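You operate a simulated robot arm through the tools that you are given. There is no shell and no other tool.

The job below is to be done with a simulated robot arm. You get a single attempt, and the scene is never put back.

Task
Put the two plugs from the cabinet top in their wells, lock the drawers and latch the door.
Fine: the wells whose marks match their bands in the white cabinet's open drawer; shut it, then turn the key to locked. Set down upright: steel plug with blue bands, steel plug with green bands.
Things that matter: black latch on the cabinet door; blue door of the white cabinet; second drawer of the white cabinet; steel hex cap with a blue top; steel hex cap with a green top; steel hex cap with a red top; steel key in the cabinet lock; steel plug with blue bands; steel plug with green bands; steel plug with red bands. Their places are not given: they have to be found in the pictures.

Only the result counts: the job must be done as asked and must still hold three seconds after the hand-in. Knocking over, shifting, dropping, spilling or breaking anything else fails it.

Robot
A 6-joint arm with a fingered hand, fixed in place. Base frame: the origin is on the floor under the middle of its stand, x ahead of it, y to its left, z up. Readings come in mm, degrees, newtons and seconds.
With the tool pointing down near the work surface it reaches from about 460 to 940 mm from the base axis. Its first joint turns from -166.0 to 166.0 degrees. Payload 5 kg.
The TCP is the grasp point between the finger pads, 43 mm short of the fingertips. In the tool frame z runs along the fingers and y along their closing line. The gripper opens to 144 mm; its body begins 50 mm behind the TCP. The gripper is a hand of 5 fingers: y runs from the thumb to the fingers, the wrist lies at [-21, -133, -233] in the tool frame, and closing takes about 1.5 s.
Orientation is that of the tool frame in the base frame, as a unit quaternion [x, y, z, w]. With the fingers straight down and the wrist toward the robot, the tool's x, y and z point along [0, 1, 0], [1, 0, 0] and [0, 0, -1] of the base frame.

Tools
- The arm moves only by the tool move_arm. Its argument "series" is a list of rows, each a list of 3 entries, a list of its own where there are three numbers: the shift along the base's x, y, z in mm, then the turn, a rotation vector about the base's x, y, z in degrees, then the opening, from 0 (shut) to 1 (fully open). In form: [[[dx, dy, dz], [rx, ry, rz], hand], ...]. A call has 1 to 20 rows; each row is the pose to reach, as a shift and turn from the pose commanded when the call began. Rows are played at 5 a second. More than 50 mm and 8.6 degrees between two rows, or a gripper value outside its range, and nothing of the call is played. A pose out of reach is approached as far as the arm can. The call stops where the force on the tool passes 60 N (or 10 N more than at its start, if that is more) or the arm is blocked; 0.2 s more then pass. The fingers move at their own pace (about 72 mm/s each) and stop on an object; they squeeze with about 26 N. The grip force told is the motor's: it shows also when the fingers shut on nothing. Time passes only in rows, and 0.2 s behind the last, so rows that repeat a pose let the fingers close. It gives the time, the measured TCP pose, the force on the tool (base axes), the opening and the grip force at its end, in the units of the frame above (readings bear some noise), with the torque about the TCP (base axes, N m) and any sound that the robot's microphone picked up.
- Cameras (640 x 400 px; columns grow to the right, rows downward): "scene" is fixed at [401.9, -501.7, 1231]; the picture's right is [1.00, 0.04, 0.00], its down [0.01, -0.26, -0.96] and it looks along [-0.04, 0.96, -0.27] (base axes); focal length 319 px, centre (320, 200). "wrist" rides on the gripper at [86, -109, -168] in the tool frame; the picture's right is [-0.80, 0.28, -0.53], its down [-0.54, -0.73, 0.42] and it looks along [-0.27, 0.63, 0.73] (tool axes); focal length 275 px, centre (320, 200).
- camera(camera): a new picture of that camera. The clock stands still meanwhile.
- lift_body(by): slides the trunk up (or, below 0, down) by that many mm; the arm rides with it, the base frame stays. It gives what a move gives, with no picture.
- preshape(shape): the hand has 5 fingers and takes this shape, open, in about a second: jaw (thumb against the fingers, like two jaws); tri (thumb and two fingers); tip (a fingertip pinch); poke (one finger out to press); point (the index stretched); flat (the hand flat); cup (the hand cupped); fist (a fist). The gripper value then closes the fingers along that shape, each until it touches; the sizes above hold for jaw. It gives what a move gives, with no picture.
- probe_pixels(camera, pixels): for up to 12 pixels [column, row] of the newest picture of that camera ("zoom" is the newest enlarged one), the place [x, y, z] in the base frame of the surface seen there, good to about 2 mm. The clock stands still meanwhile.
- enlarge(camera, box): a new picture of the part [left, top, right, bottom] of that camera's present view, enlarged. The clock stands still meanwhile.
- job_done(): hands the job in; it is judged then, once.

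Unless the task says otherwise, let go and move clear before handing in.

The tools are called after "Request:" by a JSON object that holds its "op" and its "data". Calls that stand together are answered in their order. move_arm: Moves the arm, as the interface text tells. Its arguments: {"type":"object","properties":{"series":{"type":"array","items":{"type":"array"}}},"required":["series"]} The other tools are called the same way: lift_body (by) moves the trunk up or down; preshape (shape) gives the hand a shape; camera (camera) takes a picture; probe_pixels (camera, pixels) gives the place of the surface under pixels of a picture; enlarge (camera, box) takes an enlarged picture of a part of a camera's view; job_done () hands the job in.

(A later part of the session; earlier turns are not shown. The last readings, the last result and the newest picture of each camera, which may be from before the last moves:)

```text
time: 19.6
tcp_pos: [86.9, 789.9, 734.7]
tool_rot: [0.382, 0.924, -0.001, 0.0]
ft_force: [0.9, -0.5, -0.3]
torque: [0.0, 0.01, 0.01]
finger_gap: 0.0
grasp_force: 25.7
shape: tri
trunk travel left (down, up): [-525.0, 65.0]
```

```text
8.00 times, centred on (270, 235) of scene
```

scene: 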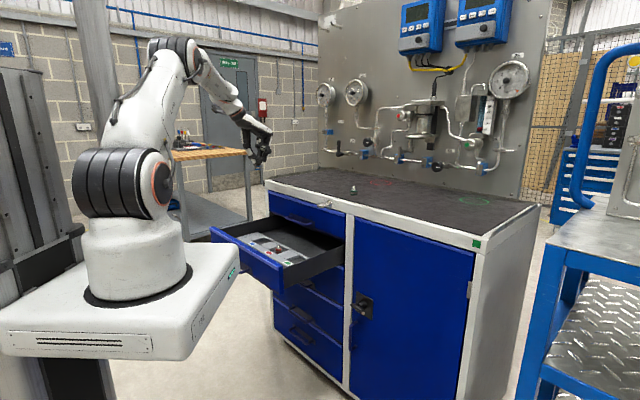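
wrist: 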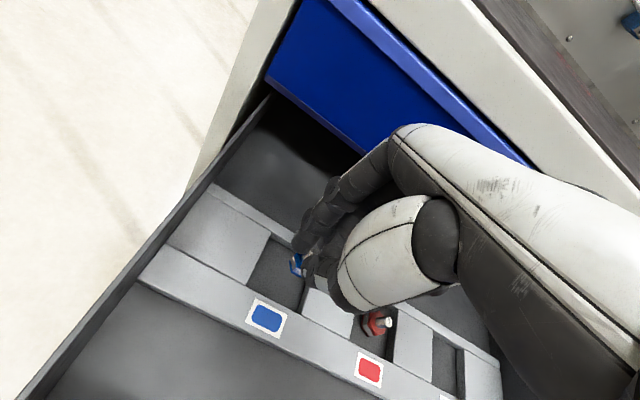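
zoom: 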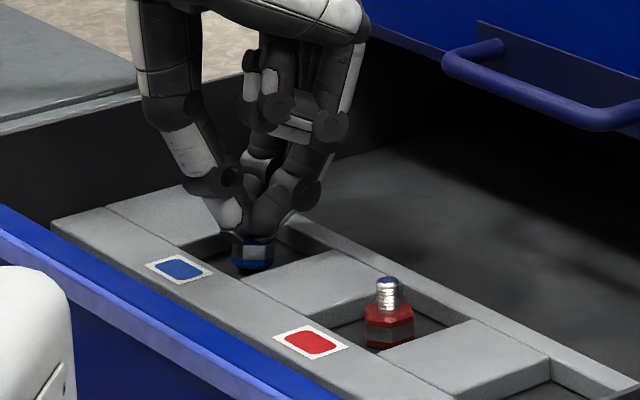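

The plug is inside the well, a few mm above the floor. I'll ease down in 1 mm steps and watch for contact force.

Request:
{"op": "move_arm", "data": {"series": [[[0, 0, -1], [0, 0, 0], 0], [[0, 0, -2], [0, 0, 0], 0], [[0, 0, -3], [0, 0, 0], 0], [[0, 0, -3], [0, 0, 0], 0]]}}

Request:
{"op": "enlarge", "data": {"camera": "scene", "box": [245, 215, 285, 250]}}

```text
time: 20.6
tcp_pos: [86.3, 790.7, 733.9]
tool_rot: [0.382, 0.924, 0.0, 0.001]
ft_force: [-0.5, -0.7, 5.7]
torque: [0.04, 0.0, -0.04]
finger_gap: 0.2
grasp_force: 25.8
shape: tri
trunk travel left (down, up): [-525.0, 65.0]
```

```text
11.43 times, centred on (265, 232) of scene
```

zoom: 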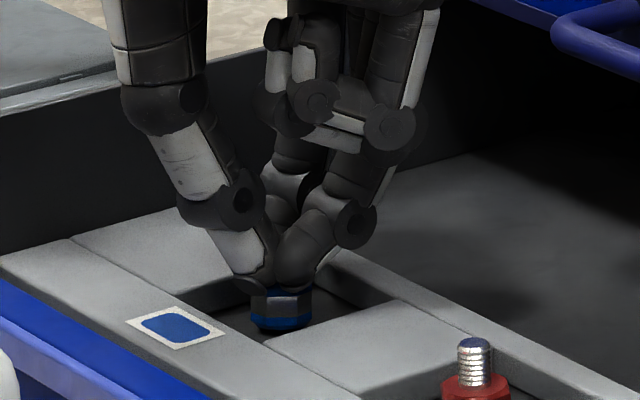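

A 5.7 N upward force shows the plug rests on the floor. I'll open the fingers gradually.

Request:
{"op": "move_arm", "data": {"series": [[[0, 0, 0], [0, 0, 0], 0.05], [[0, 0, 0], [0, 0, 0], 0.1], [[0, 0, 0], [0, 0, 0], 0.15], [[0, 0, 0], [0, 0, 0], 0.2], [[0, 0, 0], [0, 0, 0], 0.25], [[0, 0, 0], [0, 0, 0], 0.3], [[0, 0, 0], [0, 0, 0], 0.3]]}}

Request:
{"op": "enlarge", "data": {"camera": "scene", "box": [245, 215, 285, 250]}}

Request:
{"op": "enlarge", "data": {"camera": "wrist", "box": [220, 180, 400, 360]}}

```text
time: 22.2
tcp_pos: [87.6, 790.0, 731.3]
tool_rot: [0.383, 0.924, 0.0, 0.0]
ft_force: [0.9, 0.5, 3.7]
torque: [0.12, -0.1, -0.02]
finger_gap: 43.1
grasp_force: 0.0
shape: tri
trunk travel left (down, up): [-525.0, 65.0]
```

```text
11.43 times, centred on (265, 232) of scene
```

zoom: 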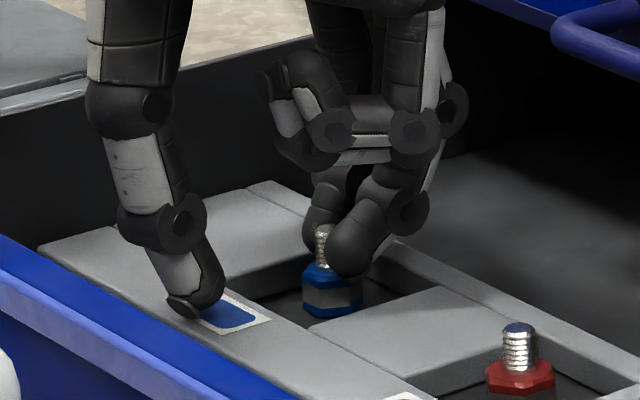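

```text
2.22 times, centred on (310, 270) of wrist
```

zoom: 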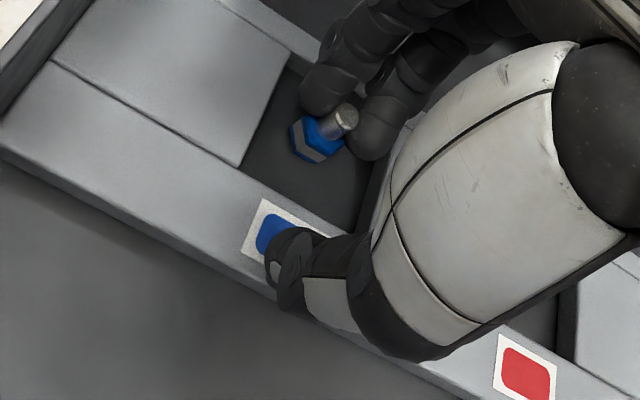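

The fingers opened, but the drawer seems to have slid inward a little and the stud sits close to the two fingers (322,235 in the zoom). I'll measure what's going on before moving.

Request:
{"op": "enlarge", "data": {"camera": "scene", "box": [255, 215, 285, 245]}}

Request:
{"op": "probe_pixels", "data": {"camera": "zoom", "pixels": [[315, 215], [315, 240], [320, 300], [320, 320], [360, 270], [310, 215], [370, 220], [210, 300], [150, 300], [300, 350], [400, 300], [290, 290]]}}

Request:
{"op": "camera", "data": {"camera": "scene"}}

Request:
{"op": "probe_pixels", "data": {"camera": "scene", "pixels": [[232, 240], [270, 265], [243, 258], [281, 252], [297, 270], [250, 245], [265, 241]]}}

Request:
{"op": "camera", "data": {"camera": "wrist"}}

```text
13.33 times, centred on (270, 230) of scene
```

zoom: 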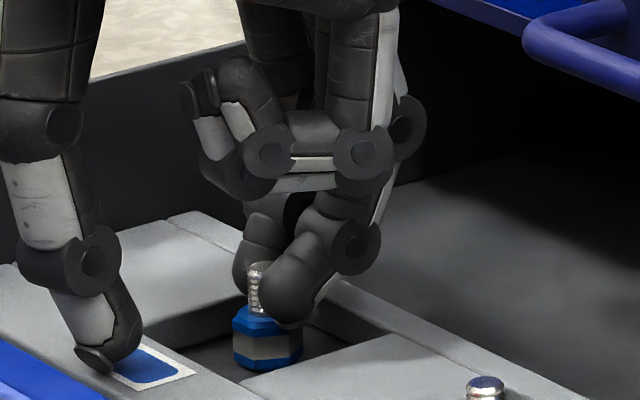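

```text
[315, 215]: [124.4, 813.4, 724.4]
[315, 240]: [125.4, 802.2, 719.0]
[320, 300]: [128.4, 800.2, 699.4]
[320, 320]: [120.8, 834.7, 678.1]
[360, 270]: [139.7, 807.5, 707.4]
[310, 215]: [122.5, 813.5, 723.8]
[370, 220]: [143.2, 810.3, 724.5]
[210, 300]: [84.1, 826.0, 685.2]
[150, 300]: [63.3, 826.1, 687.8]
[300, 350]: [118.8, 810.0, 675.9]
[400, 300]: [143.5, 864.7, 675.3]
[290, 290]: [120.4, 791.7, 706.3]
```

```text
taken
```

scene: 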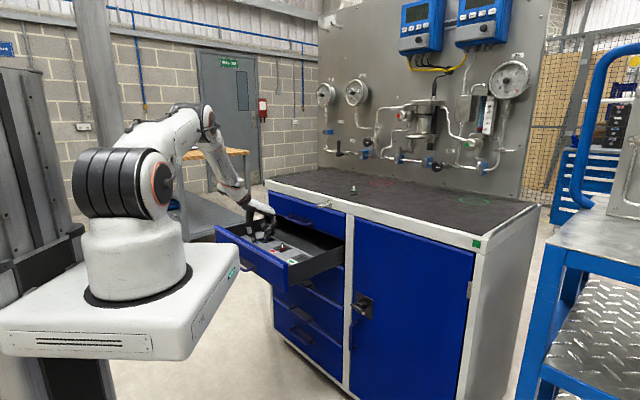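

```text
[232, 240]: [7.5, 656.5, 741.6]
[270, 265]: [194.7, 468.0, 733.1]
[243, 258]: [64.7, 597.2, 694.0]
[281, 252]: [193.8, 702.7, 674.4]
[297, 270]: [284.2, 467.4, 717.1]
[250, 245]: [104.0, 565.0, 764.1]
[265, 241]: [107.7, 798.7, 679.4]
```

```text
taken
```

wrist: 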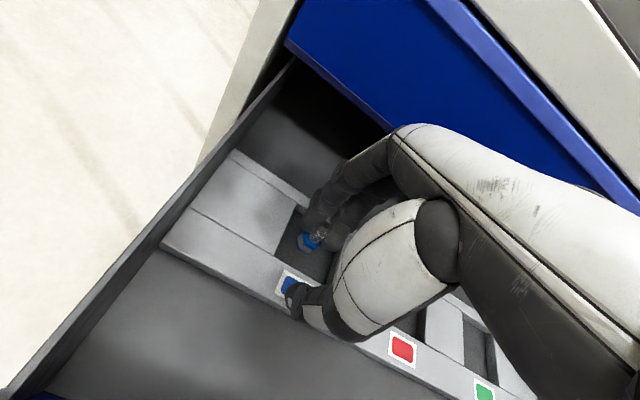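

The drawer slid ~18 mm inward because the stud followed the two fingers; the plug now stands against the well's back wall. I'll zoom in on how the stud sits relative to the fingertips.

Request:
{"op": "enlarge", "data": {"camera": "wrist", "box": [280, 200, 360, 270]}}

Request:
{"op": "probe_pixels", "data": {"camera": "zoom", "pixels": [[300, 210], [330, 190], [250, 230], [200, 260], [270, 130], [360, 180], [200, 150], [150, 200], [400, 260], [240, 290]]}}

```text
5.71 times, centred on (320, 235) of wrist
```

zoom: 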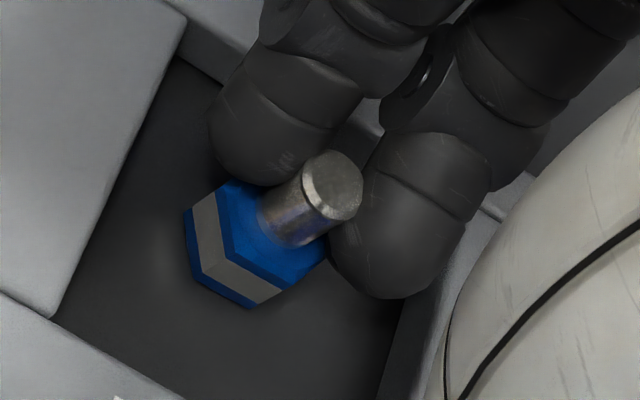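

```text
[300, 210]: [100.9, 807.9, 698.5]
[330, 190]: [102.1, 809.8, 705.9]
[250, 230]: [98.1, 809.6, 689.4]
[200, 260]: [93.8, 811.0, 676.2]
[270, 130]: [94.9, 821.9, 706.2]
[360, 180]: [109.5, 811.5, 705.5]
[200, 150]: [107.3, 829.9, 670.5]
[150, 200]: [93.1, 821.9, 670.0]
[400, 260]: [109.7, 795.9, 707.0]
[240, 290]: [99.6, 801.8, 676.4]
```

The plug stands upright in the well (hex at n≈640, well now 616–673); the fingertips were likely pressing on the hex top and dragged the easy-running drawer. I'll lift straight up in small steps and check that the plug stays.

Request:
{"op": "move_arm", "data": {"series": [[[0, 0, 2], [0, 0, 0], 0.3], [[0, 0, 4], [0, 0, 0], 0.3], [[0, 0, 6], [0, 0, 0], 0.3], [[0, 0, 6], [0, 0, 0], 0.3]]}}

Request:
{"op": "enlarge", "data": {"camera": "wrist", "box": [280, 200, 360, 270]}}

Request:
{"op": "enlarge", "data": {"camera": "scene", "box": [255, 215, 285, 245]}}

```text
time: 23.2
tcp_pos: [86.3, 790.3, 738.1]
tool_rot: [0.382, 0.924, -0.001, 0.0]
ft_force: [0.3, 0.0, 0.7]
torque: [-0.01, -0.01, -0.02]
finger_gap: 43.0
grasp_force: 0.0
shape: tri
trunk travel left (down, up): [-525.0, 65.0]
```

```text
5.71 times, centred on (320, 235) of wrist
```

zoom: 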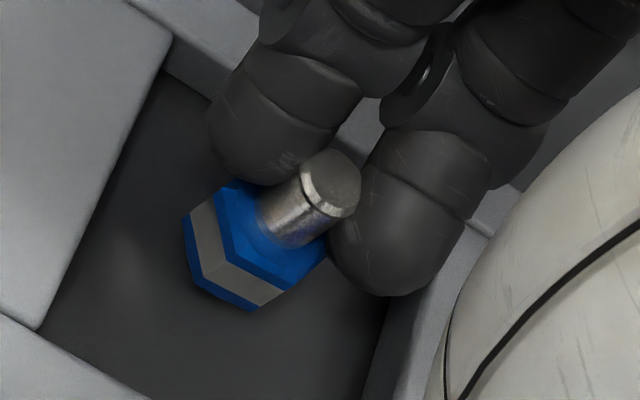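

```text
13.33 times, centred on (270, 230) of scene
```

zoom: 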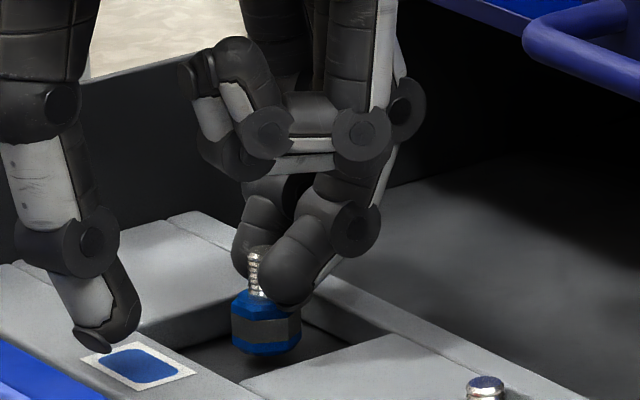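

The plug rose with the fingers: the stud is wedged between the two fingertips. I'll lift it out of the well, yaw the hand 90° so the fingers' exit direction runs along the drawer's width, where the well wall can't slide away.

Request:
{"op": "move_arm", "data": {"series": [[[0, 0, 10], [0, 0, 0], 0.3], [[0, 0, 20], [0, 0, 0], 0.3], [[0, 0, 30], [0, 0, 0], 0.3], [[2.5, 0.4, 30], [0, 0, 7.5], 0.3], [[5, 0.7, 30], [0, 0, 15], 0.3], [[7.5, 1.1, 30], [0, 0, 22.5], 0.3], [[10, 1.4, 30], [0, 0, 30], 0.3], [[12.5, 1.8, 30], [0, 0, 37.5], 0.3], [[15, 2.1, 30], [0, 0, 45], 0.3], [[17.5, 2.5, 30], [0, 0, 52.5], 0.3], [[20, 2.9, 30], [0, 0, 60], 0.3], [[22.5, 3.2, 30], [0, 0, 67.5], 0.3], [[25, 3.6, 30], [0, 0, 75], 0.3], [[27.5, 4, 30], [0, 0, 82.5], 0.3], [[29.7, 4.3, 30], [0, 0, 90], 0.3], [[29.7, 4.3, 30], [0, 0, 90], 0.3]]}}

Request:
{"op": "camera", "data": {"camera": "wrist"}}

Request:
{"op": "enlarge", "data": {"camera": "scene", "box": [220, 180, 320, 270]}}

```text
time: 26.6
tcp_pos: [116.1, 794.9, 766.7]
tool_rot: [-0.383, 0.924, -0.001, 0.0]
ft_force: [0.2, 0.0, -0.5]
torque: [0.01, 0.01, -0.01]
finger_gap: 42.9
grasp_force: 0.1
shape: tri
trunk travel left (down, up): [-525.0, 65.0]
```

```text
taken
```

wrist: 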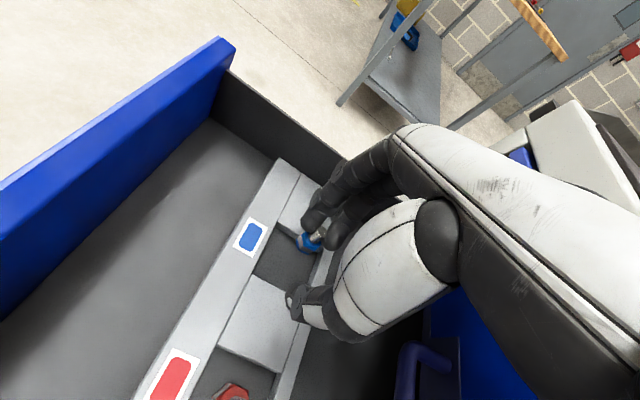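

```text
4.44 times, centred on (270, 225) of scene
```

zoom: 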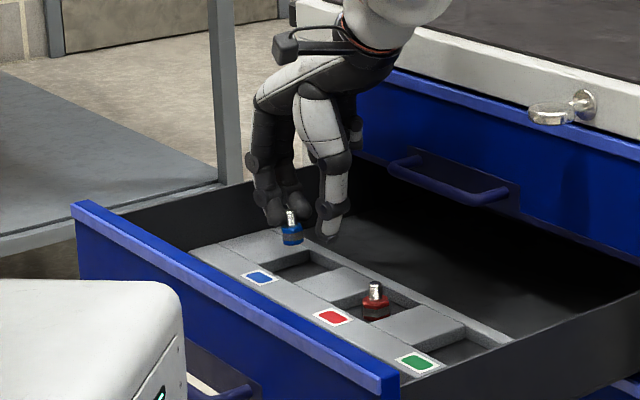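

The plug still hangs wedged (scene zoom (291,233)), and the hand has room. I'll probe the plug and the well's present edges.

Request:
{"op": "probe_pixels", "data": {"camera": "zoom", "pixels": [[291, 240], [291, 232], [282, 232], [302, 236], [291, 214], [247, 256], [315, 252], [338, 268], [285, 281], [260, 275], [290, 262], [330, 320]]}}

Request:
{"op": "enlarge", "data": {"camera": "wrist", "box": [220, 150, 360, 310]}}

Request:
{"op": "probe_pixels", "data": {"camera": "zoom", "pixels": [[405, 240], [430, 218], [380, 235], [408, 255], [260, 220], [280, 190], [420, 262], [255, 305], [340, 295], [390, 210], [460, 230]]}}

```text
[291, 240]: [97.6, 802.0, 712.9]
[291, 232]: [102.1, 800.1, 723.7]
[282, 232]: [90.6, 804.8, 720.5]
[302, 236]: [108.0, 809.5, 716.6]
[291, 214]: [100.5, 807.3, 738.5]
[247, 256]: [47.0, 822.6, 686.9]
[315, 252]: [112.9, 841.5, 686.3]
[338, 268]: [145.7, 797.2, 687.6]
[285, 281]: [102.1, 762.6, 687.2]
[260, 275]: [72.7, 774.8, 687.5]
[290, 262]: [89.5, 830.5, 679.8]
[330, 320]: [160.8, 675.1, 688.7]
```

```text
2.50 times, centred on (290, 230) of wrist
```

zoom: 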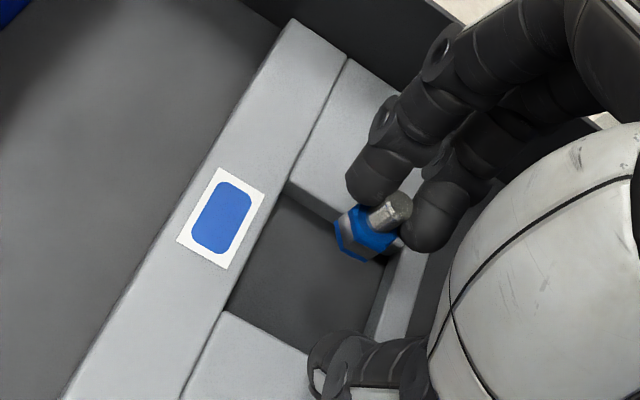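

```text
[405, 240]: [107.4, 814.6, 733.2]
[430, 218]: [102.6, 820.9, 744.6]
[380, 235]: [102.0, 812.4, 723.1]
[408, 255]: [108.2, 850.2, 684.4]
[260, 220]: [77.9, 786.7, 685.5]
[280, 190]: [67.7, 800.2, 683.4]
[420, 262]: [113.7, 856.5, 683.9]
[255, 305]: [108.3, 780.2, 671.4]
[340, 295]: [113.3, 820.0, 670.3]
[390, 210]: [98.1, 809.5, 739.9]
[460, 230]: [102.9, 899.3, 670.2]
```

The plug hangs right over the well centre (n≈645, u≈−502). I'll lower it to the floor gently.

Request:
{"op": "move_arm", "data": {"series": [[[0, 0, -12], [0, 0, 0], 0.3], [[0, 0, -22], [0, 0, 0], 0.3], [[0, 0, -29], [0, 0, 0], 0.3], [[0, 0, -32], [0, 0, 0], 0.3], [[0, 0, -34], [0, 0, 0], 0.3], [[0, 0, -35], [0, 0, 0], 0.3], [[0, 0, -36], [0, 0, 0], 0.3], [[0, 0, -36], [0, 0, 0], 0.3]]}}

Request:
{"op": "enlarge", "data": {"camera": "wrist", "box": [260, 190, 360, 290]}}

Request:
{"op": "enlarge", "data": {"camera": "scene", "box": [245, 210, 290, 250]}}

```text
time: 28.4
tcp_pos: [115.1, 794.5, 733.3]
tool_rot: [-0.382, 0.924, 0.0, 0.0]
ft_force: [0.0, -0.1, 1.1]
torque: [0.03, 0.02, -0.01]
finger_gap: 43.2
grasp_force: 0.0
shape: tri
trunk travel left (down, up): [-525.0, 65.0]
```

```text
4.00 times, centred on (310, 240) of wrist
```

zoom: 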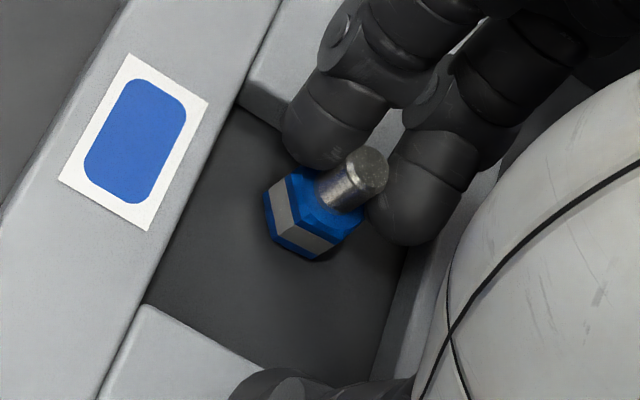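

```text
10.00 times, centred on (268, 230) of scene
```

zoom: 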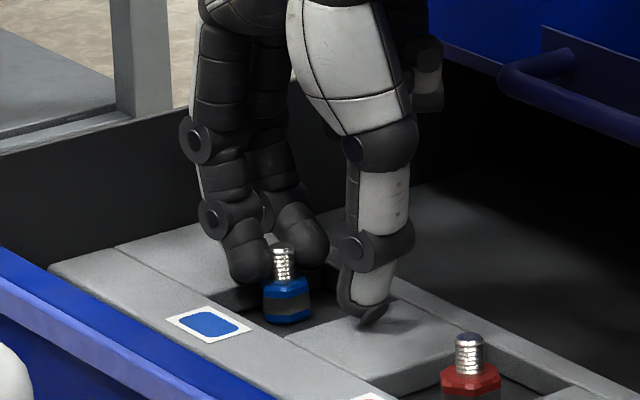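

Contact is just starting (1.1 N). I'll press about 1.5 mm more and push along −u until the hex meets the well's left wall.

Request:
{"op": "move_arm", "data": {"series": [[[0, 0, -1.5], [0, 0, 0], 0.3], [[-1.4, 1.4, -1.5], [0, 0, 0], 0.3], [[-2.8, 2.8, -1.5], [0, 0, 0], 0.3], [[-4.2, 4.2, -1.5], [0, 0, 0], 0.3], [[-5.6, 5.6, -1.5], [0, 0, 0], 0.3], [[-7, 7, -1.5], [0, 0, 0], 0.3], [[-8.4, 8.4, -1.5], [0, 0, 0], 0.3], [[-9.8, 9.8, -1.5], [0, 0, 0], 0.3], [[-9.8, 9.8, -1.5], [0, 0, 0], 0.3]]}}

Request:
{"op": "enlarge", "data": {"camera": "wrist", "box": [260, 190, 360, 290]}}

Request:
{"op": "enlarge", "data": {"camera": "scene", "box": [245, 210, 290, 250]}}

```text
time: 30.4
tcp_pos: [106.0, 804.1, 730.9]
tool_rot: [-0.383, 0.924, -0.001, 0.0]
ft_force: [0.9, -1.2, 5.0]
torque: [0.08, 0.01, 0.03]
finger_gap: 42.5
grasp_force: 0.1
shape: tri
trunk travel left (down, up): [-525.0, 65.0]
```

```text
4.00 times, centred on (310, 240) of wrist
```

zoom: 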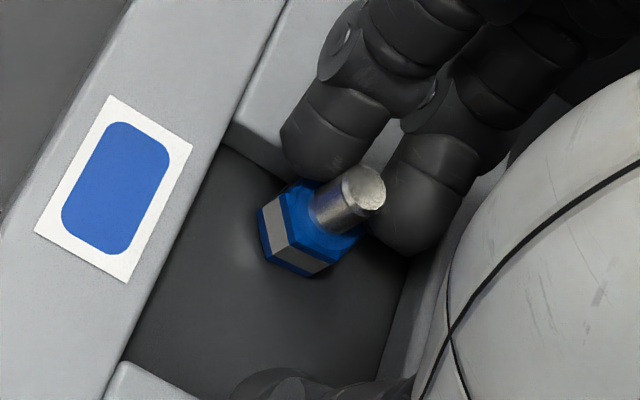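

```text
10.00 times, centred on (268, 230) of scene
```

zoom: 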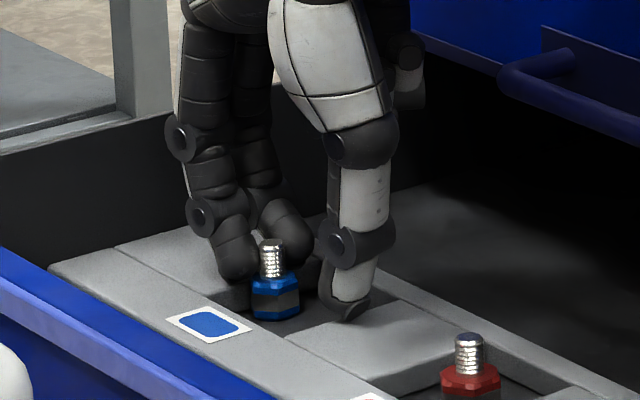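

The stud is already starting to come out from between the fingers. I'll continue along −u.

Request:
{"op": "move_arm", "data": {"series": [[[-1.4, 1.4, 0], [0, 0, 0], 0.3], [[-2.8, 2.8, 0], [0, 0, 0], 0.3], [[-4.2, 4.2, 0], [0, 0, 0], 0.3], [[-5.6, 5.6, 0], [0, 0, 0], 0.3], [[-7, 7, 0], [0, 0, 0], 0.3], [[-8.4, 8.4, 0], [0, 0, 0], 0.3], [[-8.4, 8.4, 0], [0, 0, 0], 0.3]]}}

Request:
{"op": "enlarge", "data": {"camera": "wrist", "box": [260, 190, 360, 290]}}

Request:
{"op": "enlarge", "data": {"camera": "scene", "box": [245, 210, 290, 250]}}

```text
time: 32.0
tcp_pos: [97.4, 813.5, 732.5]
tool_rot: [-0.383, 0.924, 0.0, -0.001]
ft_force: [0.3, -0.8, -0.3]
torque: [0.02, -0.01, -0.02]
finger_gap: 43.5
grasp_force: 0.1
shape: tri
trunk travel left (down, up): [-525.0, 65.0]
```

```text
4.00 times, centred on (310, 240) of wrist
```

zoom: 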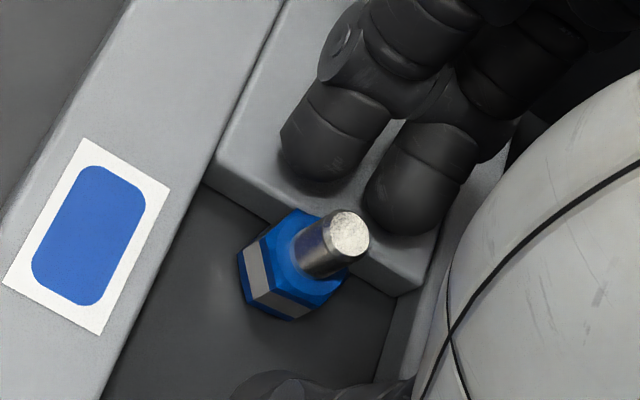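

```text
10.00 times, centred on (268, 230) of scene
```

zoom: 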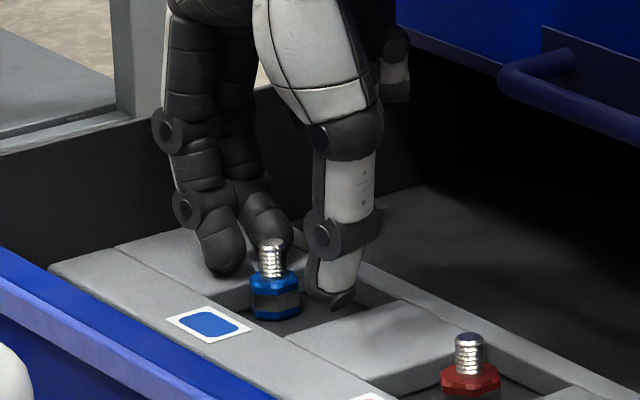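

The plug is free and upright in the blue well. I'll raise the hand straight up and verify.

Request:
{"op": "move_arm", "data": {"series": [[[0, 0, 5], [0, 0, 0], 0.3], [[0, 0, 15], [0, 0, 0], 0.3], [[0, 0, 35], [0, 0, 0], 0.3], [[0, 0, 70], [0, 0, 0], 0.3], [[0, 0, 115], [0, 0, 0], 0.3], [[0, 0, 160], [0, 0, 0], 0.3], [[0, 0, 205], [0, 0, 0], 0.3], [[0, 0, 250], [0, 0, 0], 0.3], [[0, 0, 295], [0, 0, 0], 0.3], [[0, 0, 325], [0, 0, 0], 0.3], [[0, 0, 325], [0, 0, 0], 0.3]]}}

Request:
{"op": "camera", "data": {"camera": "wrist"}}

Request:
{"op": "camera", "data": {"camera": "scene"}}

Request:
{"op": "enlarge", "data": {"camera": "scene", "box": [220, 200, 320, 280]}}

```text
time: 34.4
tcp_pos: [97.7, 811.8, 1057.6]
tool_rot: [-0.383, 0.924, 0.0, -0.001]
ft_force: [0.1, 0.5, 1.0]
torque: [0.01, 0.01, -0.03]
finger_gap: 43.4
grasp_force: 0.1
shape: tri
trunk travel left (down, up): [-525.0, 65.0]
```

```text
taken
```

wrist: 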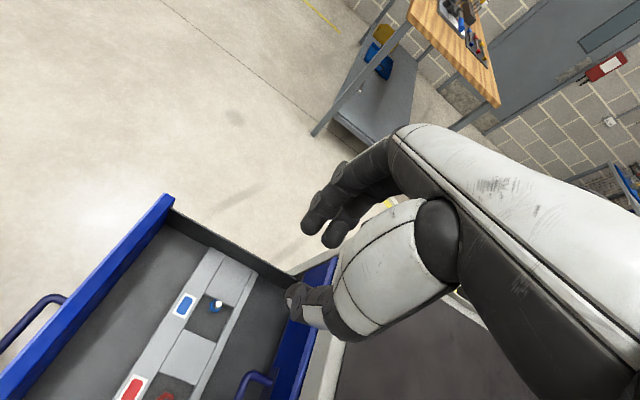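

```text
taken
```

scene: 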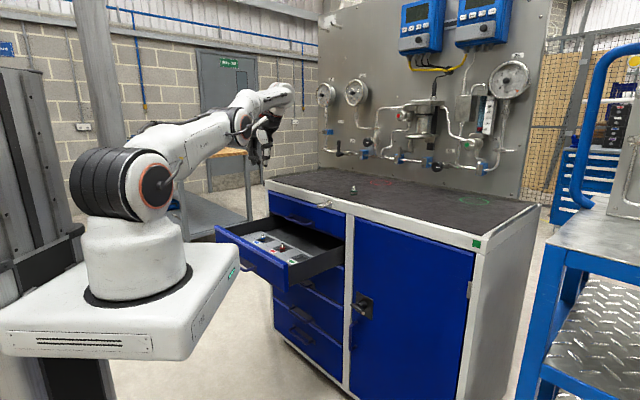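

```text
5.00 times, centred on (270, 240) of scene
```

zoom: 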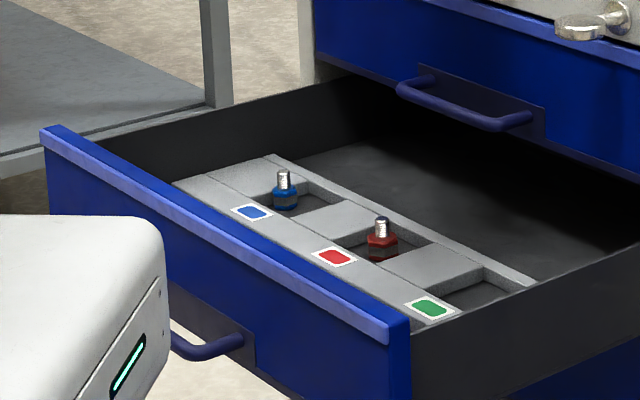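

Blue plug stands in its well. Next the green plug: I'll go above it, turning the hand back, and use the "tip" pinch so the stud can't wedge between two fingers.

Request:
{"op": "move_arm", "data": {"series": [[[32, -8.6, 10], [0, 0, -7.5], 0.3], [[64, -17.2, 20], [0, 0, -15], 0.3], [[96, -25.8, 30], [0, 0, -22.5], 0.3], [[128, -34.4, 40], [0, 0, -30], 0.3], [[160, -43, 44.5], [0, 0, -37.5], 0.3], [[192, -51.6, 44.5], [0, 0, -45], 0.3], [[224, -60.2, 44.5], [0, 0, -52.5], 0.3], [[256, -68.8, 44.5], [0, 0, -60], 0.3], [[288, -77.4, 44.5], [0, 0, -67.5], 0.3], [[320, -86, 44.5], [0, 0, -75], 0.3], [[355, -95, 44.5], [0, 0, -82.5], 0.3], [[385.4, -103.5, 44.5], [0, 0, -90], 0.3], [[385.4, -103.5, 44.5], [0, 0, -90], 0.3]]}}

Request:
{"op": "preshape", "data": {"shape": "tip"}}

Request:
{"op": "camera", "data": {"camera": "wrist"}}

Request:
{"op": "enlarge", "data": {"camera": "scene", "box": [320, 140, 400, 200]}}

Request:
{"op": "probe_pixels", "data": {"camera": "zoom", "pixels": [[264, 368], [264, 380], [264, 395]]}}

```text
time: 37.2
tcp_pos: [502.3, 740.5, 1116.4]
tool_rot: [0.382, 0.924, -0.001, 0.0]
ft_force: [0.7, -0.1, -0.4]
torque: [0.04, 0.0, -0.02]
finger_gap: 43.3
grasp_force: 0.0
shape: tri
out of reach, approached as far as the arm can: row 1, 2, 3, 4, 5, 6, 7, 8, 9, 10, 11, 12, 13
trunk travel left (down, up): [-525.0, 65.0]
```

```text
time: 38.1
tcp_pos: [501.8, 739.4, 1117.2]
tool_rot: [0.383, 0.924, -0.001, -0.001]
ft_force: [0.0, -0.3, 0.9]
torque: [0.0, 0.04, 0.01]
finger_gap: 143.7
grasp_force: 0.1
shape: tip
trunk travel left (down, up): [-525.0, 65.0]
```

```text
taken
```

wrist: 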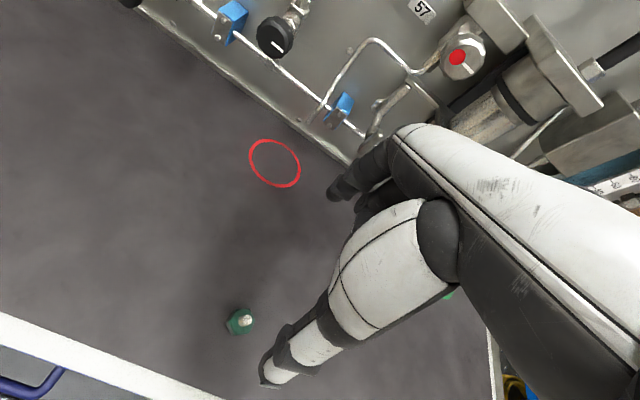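

```text
6.67 times, centred on (360, 170) of scene
```

zoom: 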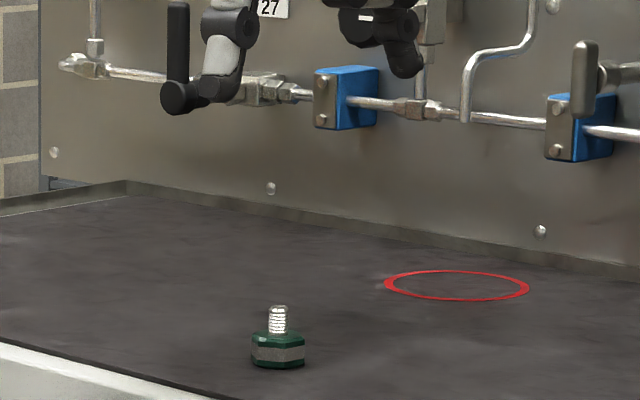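

```text
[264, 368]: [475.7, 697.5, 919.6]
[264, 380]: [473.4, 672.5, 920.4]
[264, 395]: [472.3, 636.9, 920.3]
```

The move reported poses out of reach and ended off target at (502,740,1117), so the arm may be in an awkward configuration. I'll look at the whole scene.

Request:
{"op": "camera", "data": {"camera": "scene"}}

```text
taken
```

scene: 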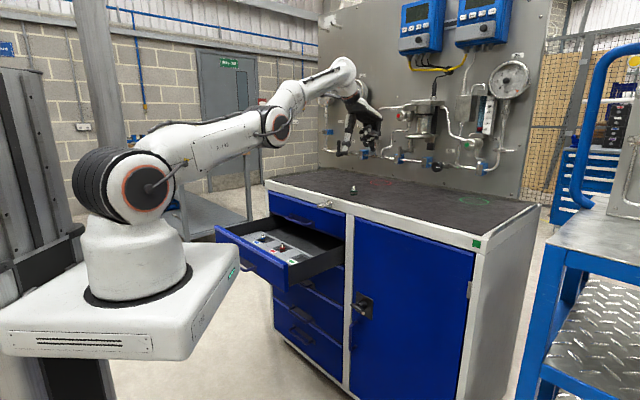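

The elbow has flipped downward (elbow at (270,125)), which explains the reach problem. I'll test a zero-shift move to see whether the solver recovers toward the commanded target.

Request:
{"op": "move_arm", "data": {"series": [[[0, 0, 0], [0, 0, 0], 0.5], [[0, 0, 0], [0, 0, 0], 0.5], [[0, 0, 0], [0, 0, 0], 0.5]]}}

```text
time: 38.9
tcp_pos: [501.6, 740.8, 1117.6]
tool_rot: [0.383, 0.924, -0.001, -0.001]
ft_force: [-0.2, -0.5, -0.6]
torque: [-0.01, 0.01, 0.01]
finger_gap: 72.7
grasp_force: 0.0
shape: tip
trunk travel left (down, up): [-525.0, 65.0]
```

No flag this time, so the commanded pose now equals the reached one. I'll try a small move inward toward the green plug.

Request:
{"op": "move_arm", "data": {"series": [[[-6, -10, 0], [0, 0, 0], 0.5], [[-12, -20, 0], [0, 0, 0], 0.5], [[-18.5, -31, 0], [0, 0, 0], 0.5]]}}

Request:
{"op": "camera", "data": {"camera": "scene"}}

```text
time: 39.7
tcp_pos: [482.1, 713.2, 1116.0]
tool_rot: [0.383, 0.924, 0.001, -0.001]
ft_force: [0.0, 0.5, 0.8]
torque: [-0.04, 0.0, -0.02]
finger_gap: 72.4
grasp_force: 0.1
shape: tip
out of reach, approached as far as the arm can: row 1, 2
trunk travel left (down, up): [-525.0, 65.0]
```

```text
taken
```

scene: 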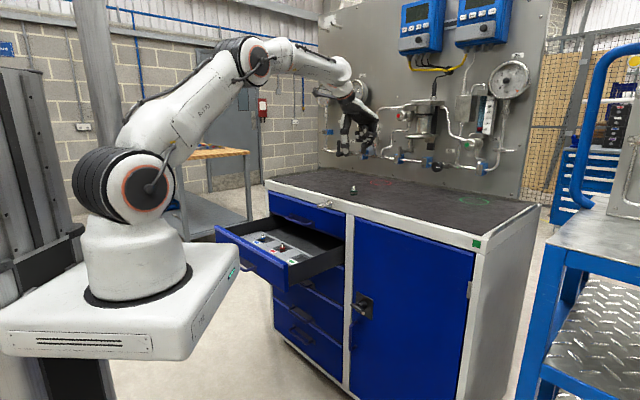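

The elbow is up again and the TCP is over the green plug. I'll let it settle and check the exact pose.

Request:
{"op": "move_arm", "data": {"series": [[[0, 0, 0], [0, 0, 0], 0.5], [[0, 0, 0], [0, 0, 0], 0.5]]}}

Request:
{"op": "camera", "data": {"camera": "wrist"}}

Request:
{"op": "enlarge", "data": {"camera": "scene", "box": [330, 165, 390, 205]}}

Request:
{"op": "probe_pixels", "data": {"camera": "zoom", "pixels": [[255, 255], [255, 270], [255, 290], [220, 300], [288, 305], [255, 310]]}}

```text
time: 40.3
tcp_pos: [483.7, 711.9, 1115.0]
tool_rot: [0.383, 0.924, -0.001, 0.0]
ft_force: [0.1, -0.5, 0.2]
torque: [-0.02, 0.01, -0.02]
finger_gap: 72.3
grasp_force: 0.1
shape: tip
trunk travel left (down, up): [-525.0, 65.0]
```

```text
taken
```

wrist: 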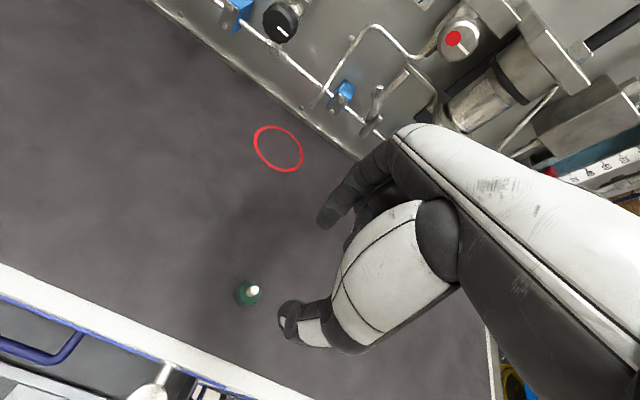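

```text
10.00 times, centred on (360, 185) of scene
```

zoom: 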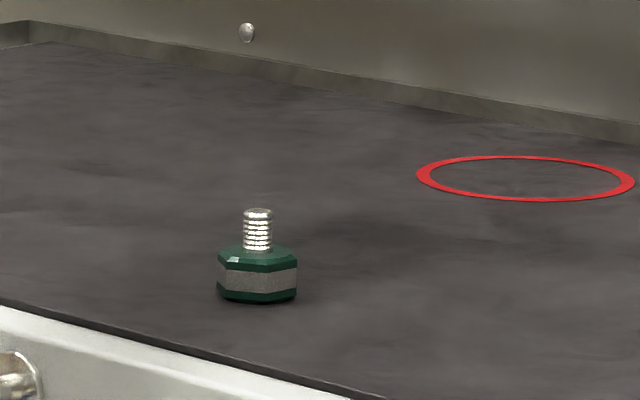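

```text
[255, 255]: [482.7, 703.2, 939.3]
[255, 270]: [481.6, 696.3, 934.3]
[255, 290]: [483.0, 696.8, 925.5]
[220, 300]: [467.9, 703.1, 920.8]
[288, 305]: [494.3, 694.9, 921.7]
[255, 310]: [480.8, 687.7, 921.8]
```

The green plug is unmoved, centred near (483.5,710). I'll descend to TCP z≈984 with the tip pinch half open.

Request:
{"op": "move_arm", "data": {"series": [[[0, 0, -35], [0, 0, 0], 0.5], [[0, 0, -70], [0, 0, 0], 0.5], [[0, 0, -100], [0, 0, 0], 0.45], [[0, 0, -120], [0, 0, 0], 0.4], [[0, 0, -130], [0, 0, 0], 0.4], [[0, 0, -132], [0, 0, 0], 0.4], [[0, 0, -132], [0, 0, 0], 0.4]]}}

Request:
{"op": "enlarge", "data": {"camera": "scene", "box": [330, 165, 390, 205]}}

Request:
{"op": "probe_pixels", "data": {"camera": "zoom", "pixels": [[255, 212], [255, 230], [255, 245], [185, 265], [185, 250], [310, 230], [320, 220]]}}

Request:
{"op": "enlarge", "data": {"camera": "wrist", "box": [240, 190, 360, 340]}}

```text
time: 41.9
tcp_pos: [482.5, 712.8, 983.3]
tool_rot: [0.383, 0.924, 0.0, 0.0]
ft_force: [0.8, 0.0, -0.1]
torque: [0.01, -0.02, -0.02]
finger_gap: 58.3
grasp_force: 0.1
shape: tip
trunk travel left (down, up): [-525.0, 65.0]
```

```text
10.00 times, centred on (360, 185) of scene
```

zoom: 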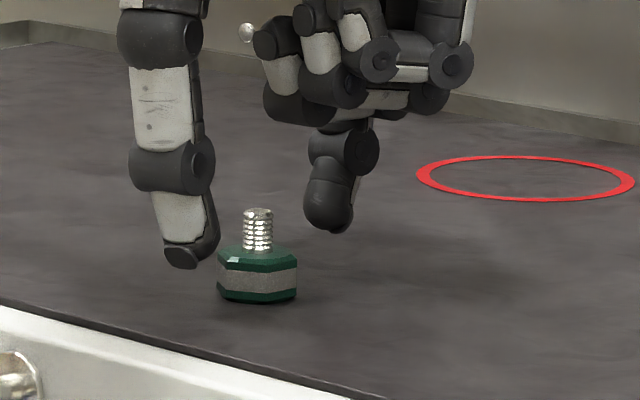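

```text
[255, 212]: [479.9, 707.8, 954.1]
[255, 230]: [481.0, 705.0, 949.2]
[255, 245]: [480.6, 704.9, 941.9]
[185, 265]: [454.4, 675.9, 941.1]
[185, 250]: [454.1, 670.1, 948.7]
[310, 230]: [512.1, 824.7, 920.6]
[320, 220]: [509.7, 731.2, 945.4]
```

```text
2.67 times, centred on (300, 265) of wrist
```

zoom: 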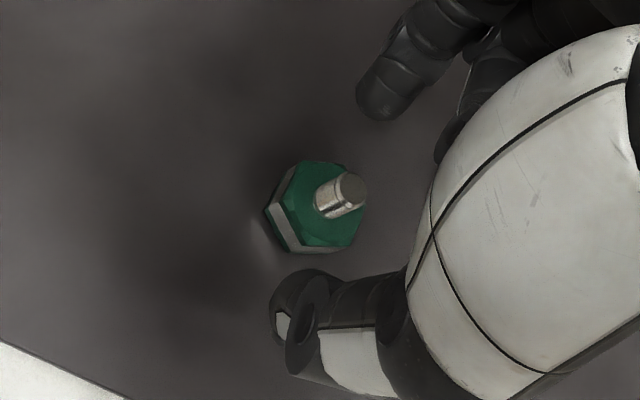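

The stud is centred between thumb and index (within ~2 mm), tips ~2 mm above the hex. Closing the pinch.

Request:
{"op": "move_arm", "data": {"series": [[[0, 0, 0], [0, 0, 0], 0.25], [[0, 0, 0], [0, 0, 0], 0.15], [[0, 0, 0], [0, 0, 0], 0.08], [[0, 0, 0], [0, 0, 0], 0.03], [[0, 0, 0], [0, 0, 0], 0], [[0, 0, 0], [0, 0, 0], 0], [[0, 0, 0], [0, 0, 0], 0]]}}

Request:
{"op": "enlarge", "data": {"camera": "scene", "box": [330, 165, 390, 205]}}

Request:
{"op": "enlarge", "data": {"camera": "wrist", "box": [240, 190, 360, 340]}}

```text
time: 43.5
tcp_pos: [481.7, 713.0, 983.0]
tool_rot: [0.383, 0.924, 0.0, 0.0]
ft_force: [0.4, 0.1, 0.0]
torque: [-0.01, -0.01, 0.0]
finger_gap: 4.8
grasp_force: 26.2
shape: tip
trunk travel left (down, up): [-525.0, 65.0]
```

```text
10.00 times, centred on (360, 185) of scene
```

zoom: 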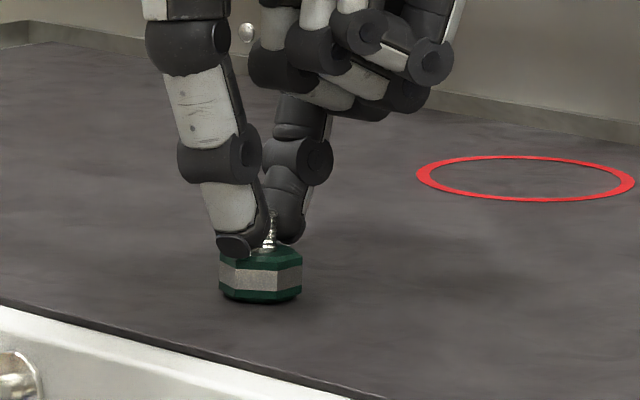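

```text
2.67 times, centred on (300, 265) of wrist
```

zoom: 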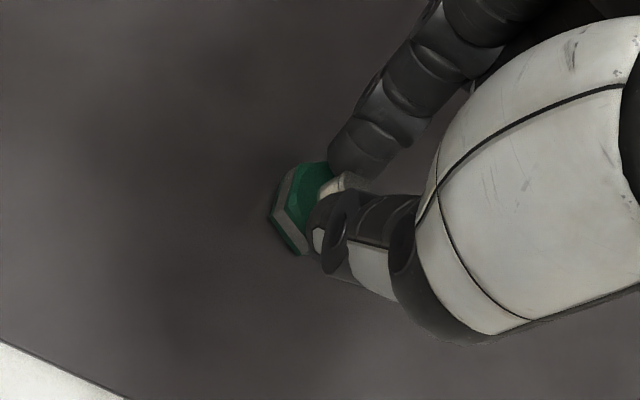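

The stud is pinched between thumb and index. I'll lift and check that the plug hangs upright.

Request:
{"op": "move_arm", "data": {"series": [[[0, 0, 5], [0, 0, 0], 0], [[0, 0, 15], [0, 0, 0], 0], [[0, 0, 35], [0, 0, 0], 0], [[0, 0, 60], [0, 0, 0], 0], [[0, 0, 60], [0, 0, 0], 0]]}}

Request:
{"op": "enlarge", "data": {"camera": "scene", "box": [330, 145, 390, 185]}}

Request:
{"op": "probe_pixels", "data": {"camera": "zoom", "pixels": [[260, 290], [260, 300], [235, 300], [295, 300], [260, 320], [240, 320], [290, 320], [270, 255]]}}

Request:
{"op": "enlarge", "data": {"camera": "wrist", "box": [240, 190, 360, 340]}}

```text
time: 44.7
tcp_pos: [481.4, 713.0, 1042.5]
tool_rot: [0.383, 0.924, -0.001, 0.0]
ft_force: [0.6, 0.3, -0.1]
torque: [0.04, -0.01, -0.02]
finger_gap: 4.3
grasp_force: 26.3
shape: tip
trunk travel left (down, up): [-525.0, 65.0]
```

```text
10.00 times, centred on (360, 165) of scene
```

zoom: 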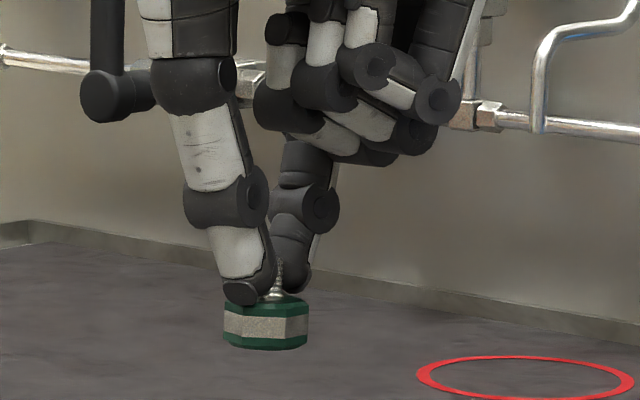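

```text
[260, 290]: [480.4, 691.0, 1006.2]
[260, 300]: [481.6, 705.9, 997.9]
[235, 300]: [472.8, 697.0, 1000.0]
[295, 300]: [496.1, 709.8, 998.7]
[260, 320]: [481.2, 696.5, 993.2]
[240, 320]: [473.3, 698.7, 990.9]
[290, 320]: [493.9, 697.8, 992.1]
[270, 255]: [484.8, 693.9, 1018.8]
```

```text
2.67 times, centred on (300, 265) of wrist
```

zoom: 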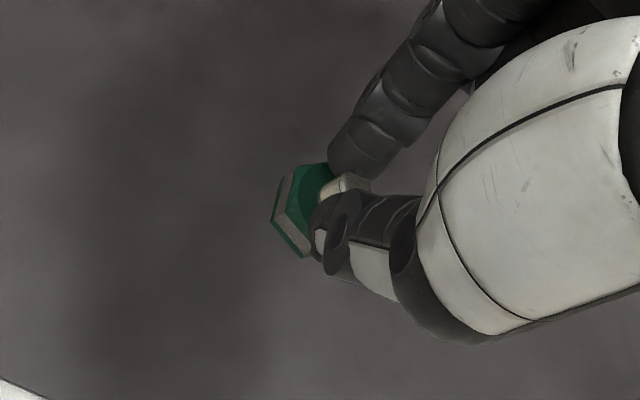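

The green plug hangs upright, centred under the TCP (bottom ≈62 mm below it). I'll re-measure the green well in the shifted drawer.

Request:
{"op": "enlarge", "data": {"camera": "scene", "box": [270, 230, 330, 275]}}

Request:
{"op": "probe_pixels", "data": {"camera": "zoom", "pixels": [[240, 290], [300, 240], [330, 215], [400, 255], [350, 230], [370, 245], [300, 270], [110, 205], [180, 110], [430, 240], [330, 250], [60, 150]]}}

```text
8.89 times, centred on (300, 252) of scene
```

zoom: 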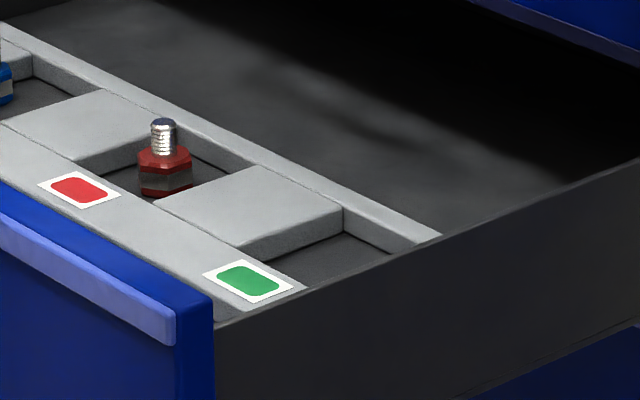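

```text
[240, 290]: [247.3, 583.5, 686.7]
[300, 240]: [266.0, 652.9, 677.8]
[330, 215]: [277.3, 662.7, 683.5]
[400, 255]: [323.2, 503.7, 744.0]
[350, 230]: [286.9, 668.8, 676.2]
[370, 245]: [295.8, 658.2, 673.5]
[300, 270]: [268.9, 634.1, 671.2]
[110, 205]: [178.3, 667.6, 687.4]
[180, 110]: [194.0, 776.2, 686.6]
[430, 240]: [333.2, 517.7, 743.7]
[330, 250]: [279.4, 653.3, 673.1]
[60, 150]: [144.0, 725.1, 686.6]
```

The green well is now centred near n≈645, u≈−243. I'll carry the plug to a point in front of it (n≈595, so the hand passes clear of the key) and descend to TCP z≈775.

Request:
{"op": "move_arm", "data": {"series": [[[-20, -10, 8], [0, 0, 0], 0], [[-60, -31, 8], [0, 0, 0], 0], [[-100, -51, 8], [0, 0, 0], 0], [[-140, -71, 8], [0, 0, 0], 0], [[-180, -92, 8], [0, 0, 0], 0], [[-215, -109, 8], [0, 0, 0], 0], [[-233.9, -119, 8], [0, 0, 0], 0], [[-233.9, -119, -30], [0, 0, 0], 0], [[-233.9, -119, -70], [0, 0, 0], 0], [[-233.9, -119, -110], [0, 0, 0], 0], [[-233.9, -119, -150], [0, 0, 0], 0], [[-233.9, -119, -190], [0, 0, 0], 0], [[-233.9, -119, -230], [0, 0, 0], 0], [[-233.9, -119, -260], [0, 0, 0], 0], [[-233.9, -119, -267.5], [0, 0, 0], 0], [[-233.9, -119, -267.5], [0, 0, 0], 0]]}}

Request:
{"op": "camera", "data": {"camera": "wrist"}}

Request:
{"op": "camera", "data": {"camera": "scene"}}

Request:
{"op": "enlarge", "data": {"camera": "scene", "box": [240, 180, 350, 280]}}

```text
time: 48.1
tcp_pos: [250.5, 595.3, 776.0]
tool_rot: [0.383, 0.924, 0.0, -0.001]
ft_force: [0.7, 1.1, -0.5]
torque: [-0.01, 0.0, -0.01]
finger_gap: 4.3
grasp_force: 25.9
shape: tip
trunk travel left (down, up): [-525.0, 65.0]
```

```text
taken
```

wrist: 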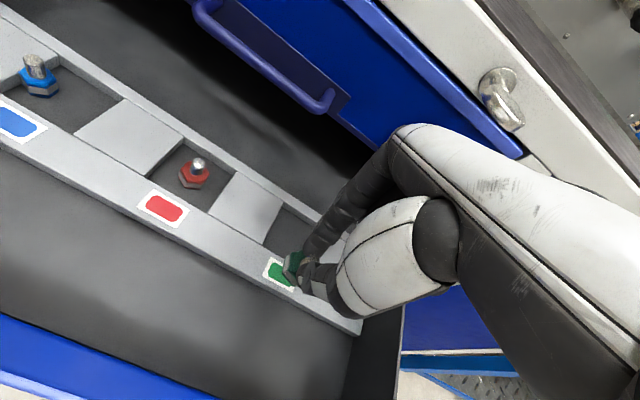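

```text
taken
```

scene: 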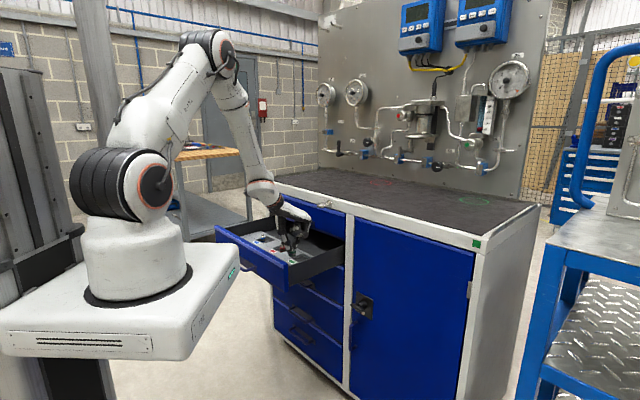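

```text
4.00 times, centred on (295, 230) of scene
```

zoom: 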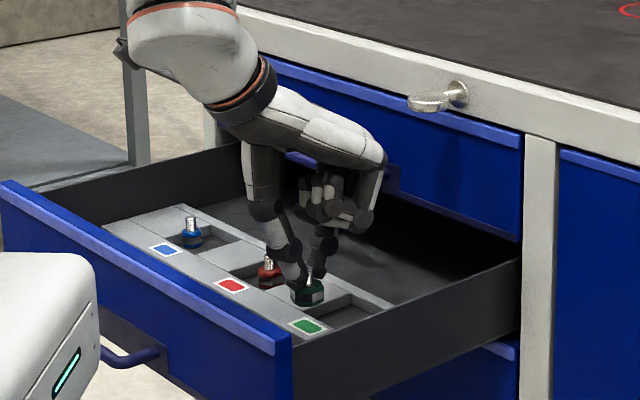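

All is clear: key at (435,100) in the zoom is above and behind the knuckles. I'll move 45 mm inward over the green well.

Request:
{"op": "move_arm", "data": {"series": [[[8, 8, -4], [0, 0, 0], 0], [[16, 16, -8], [0, 0, 0], 0], [[24, 24, -10], [0, 0, 0], 0], [[31.5, 31.5, -10], [0, 0, 0], 0], [[31.5, 31.5, -10], [0, 0, 0], 0]]}}

Request:
{"op": "camera", "data": {"camera": "wrist"}}

Request:
{"op": "enlarge", "data": {"camera": "scene", "box": [260, 180, 350, 270]}}

Request:
{"op": "enlarge", "data": {"camera": "wrist", "box": [230, 180, 380, 330]}}

```text
time: 49.3
tcp_pos: [281.7, 625.2, 766.4]
tool_rot: [0.382, 0.924, 0.0, 0.001]
ft_force: [-0.2, -0.6, -0.8]
torque: [-0.01, -0.01, 0.04]
finger_gap: 4.3
grasp_force: 26.3
shape: tip
trunk travel left (down, up): [-525.0, 65.0]
```

```text
taken
```

wrist: 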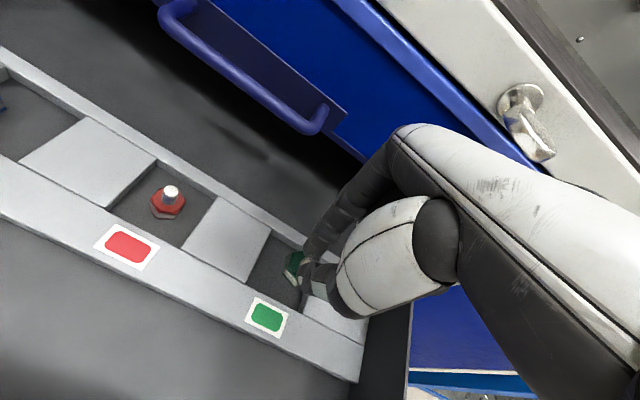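

```text
4.44 times, centred on (305, 225) of scene
```

zoom: 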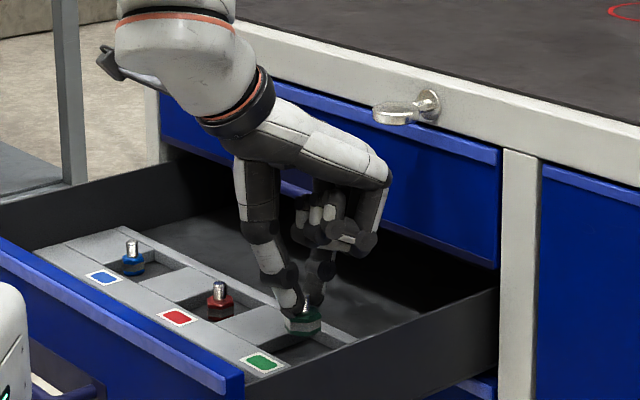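

```text
2.67 times, centred on (305, 255) of wrist
```

zoom: 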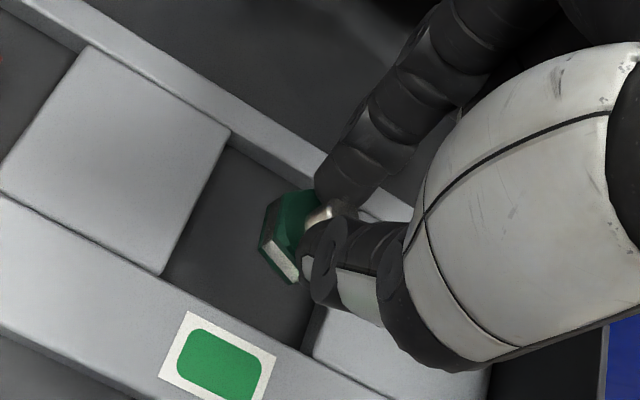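

The plug is above the green well. I'll check its lateral position against the well before lowering.

Request:
{"op": "enlarge", "data": {"camera": "scene", "box": [285, 230, 325, 260]}}

Request:
{"op": "probe_pixels", "data": {"camera": "zoom", "pixels": [[250, 270], [285, 270], [220, 265], [250, 290], [275, 295], [340, 285], [280, 310], [240, 330], [170, 340], [370, 300], [200, 300], [330, 240]]}}

```text
13.33 times, centred on (305, 245) of scene
```

zoom: 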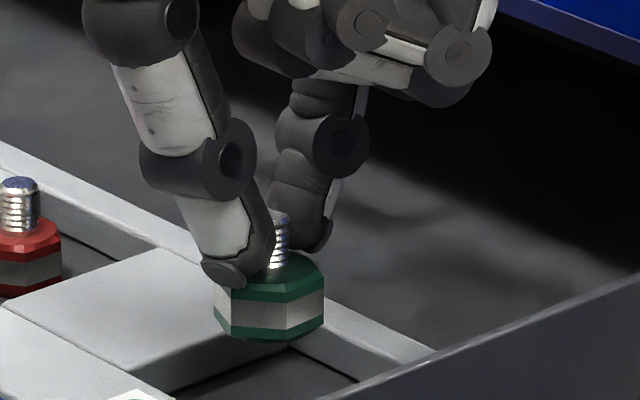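

```text
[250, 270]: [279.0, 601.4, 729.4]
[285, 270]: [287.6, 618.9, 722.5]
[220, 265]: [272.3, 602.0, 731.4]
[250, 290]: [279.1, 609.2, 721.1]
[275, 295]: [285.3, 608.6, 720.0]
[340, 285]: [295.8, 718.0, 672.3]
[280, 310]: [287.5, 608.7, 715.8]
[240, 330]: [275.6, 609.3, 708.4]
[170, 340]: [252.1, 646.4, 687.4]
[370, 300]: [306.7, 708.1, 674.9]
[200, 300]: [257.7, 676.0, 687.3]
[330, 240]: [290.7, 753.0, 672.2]
```

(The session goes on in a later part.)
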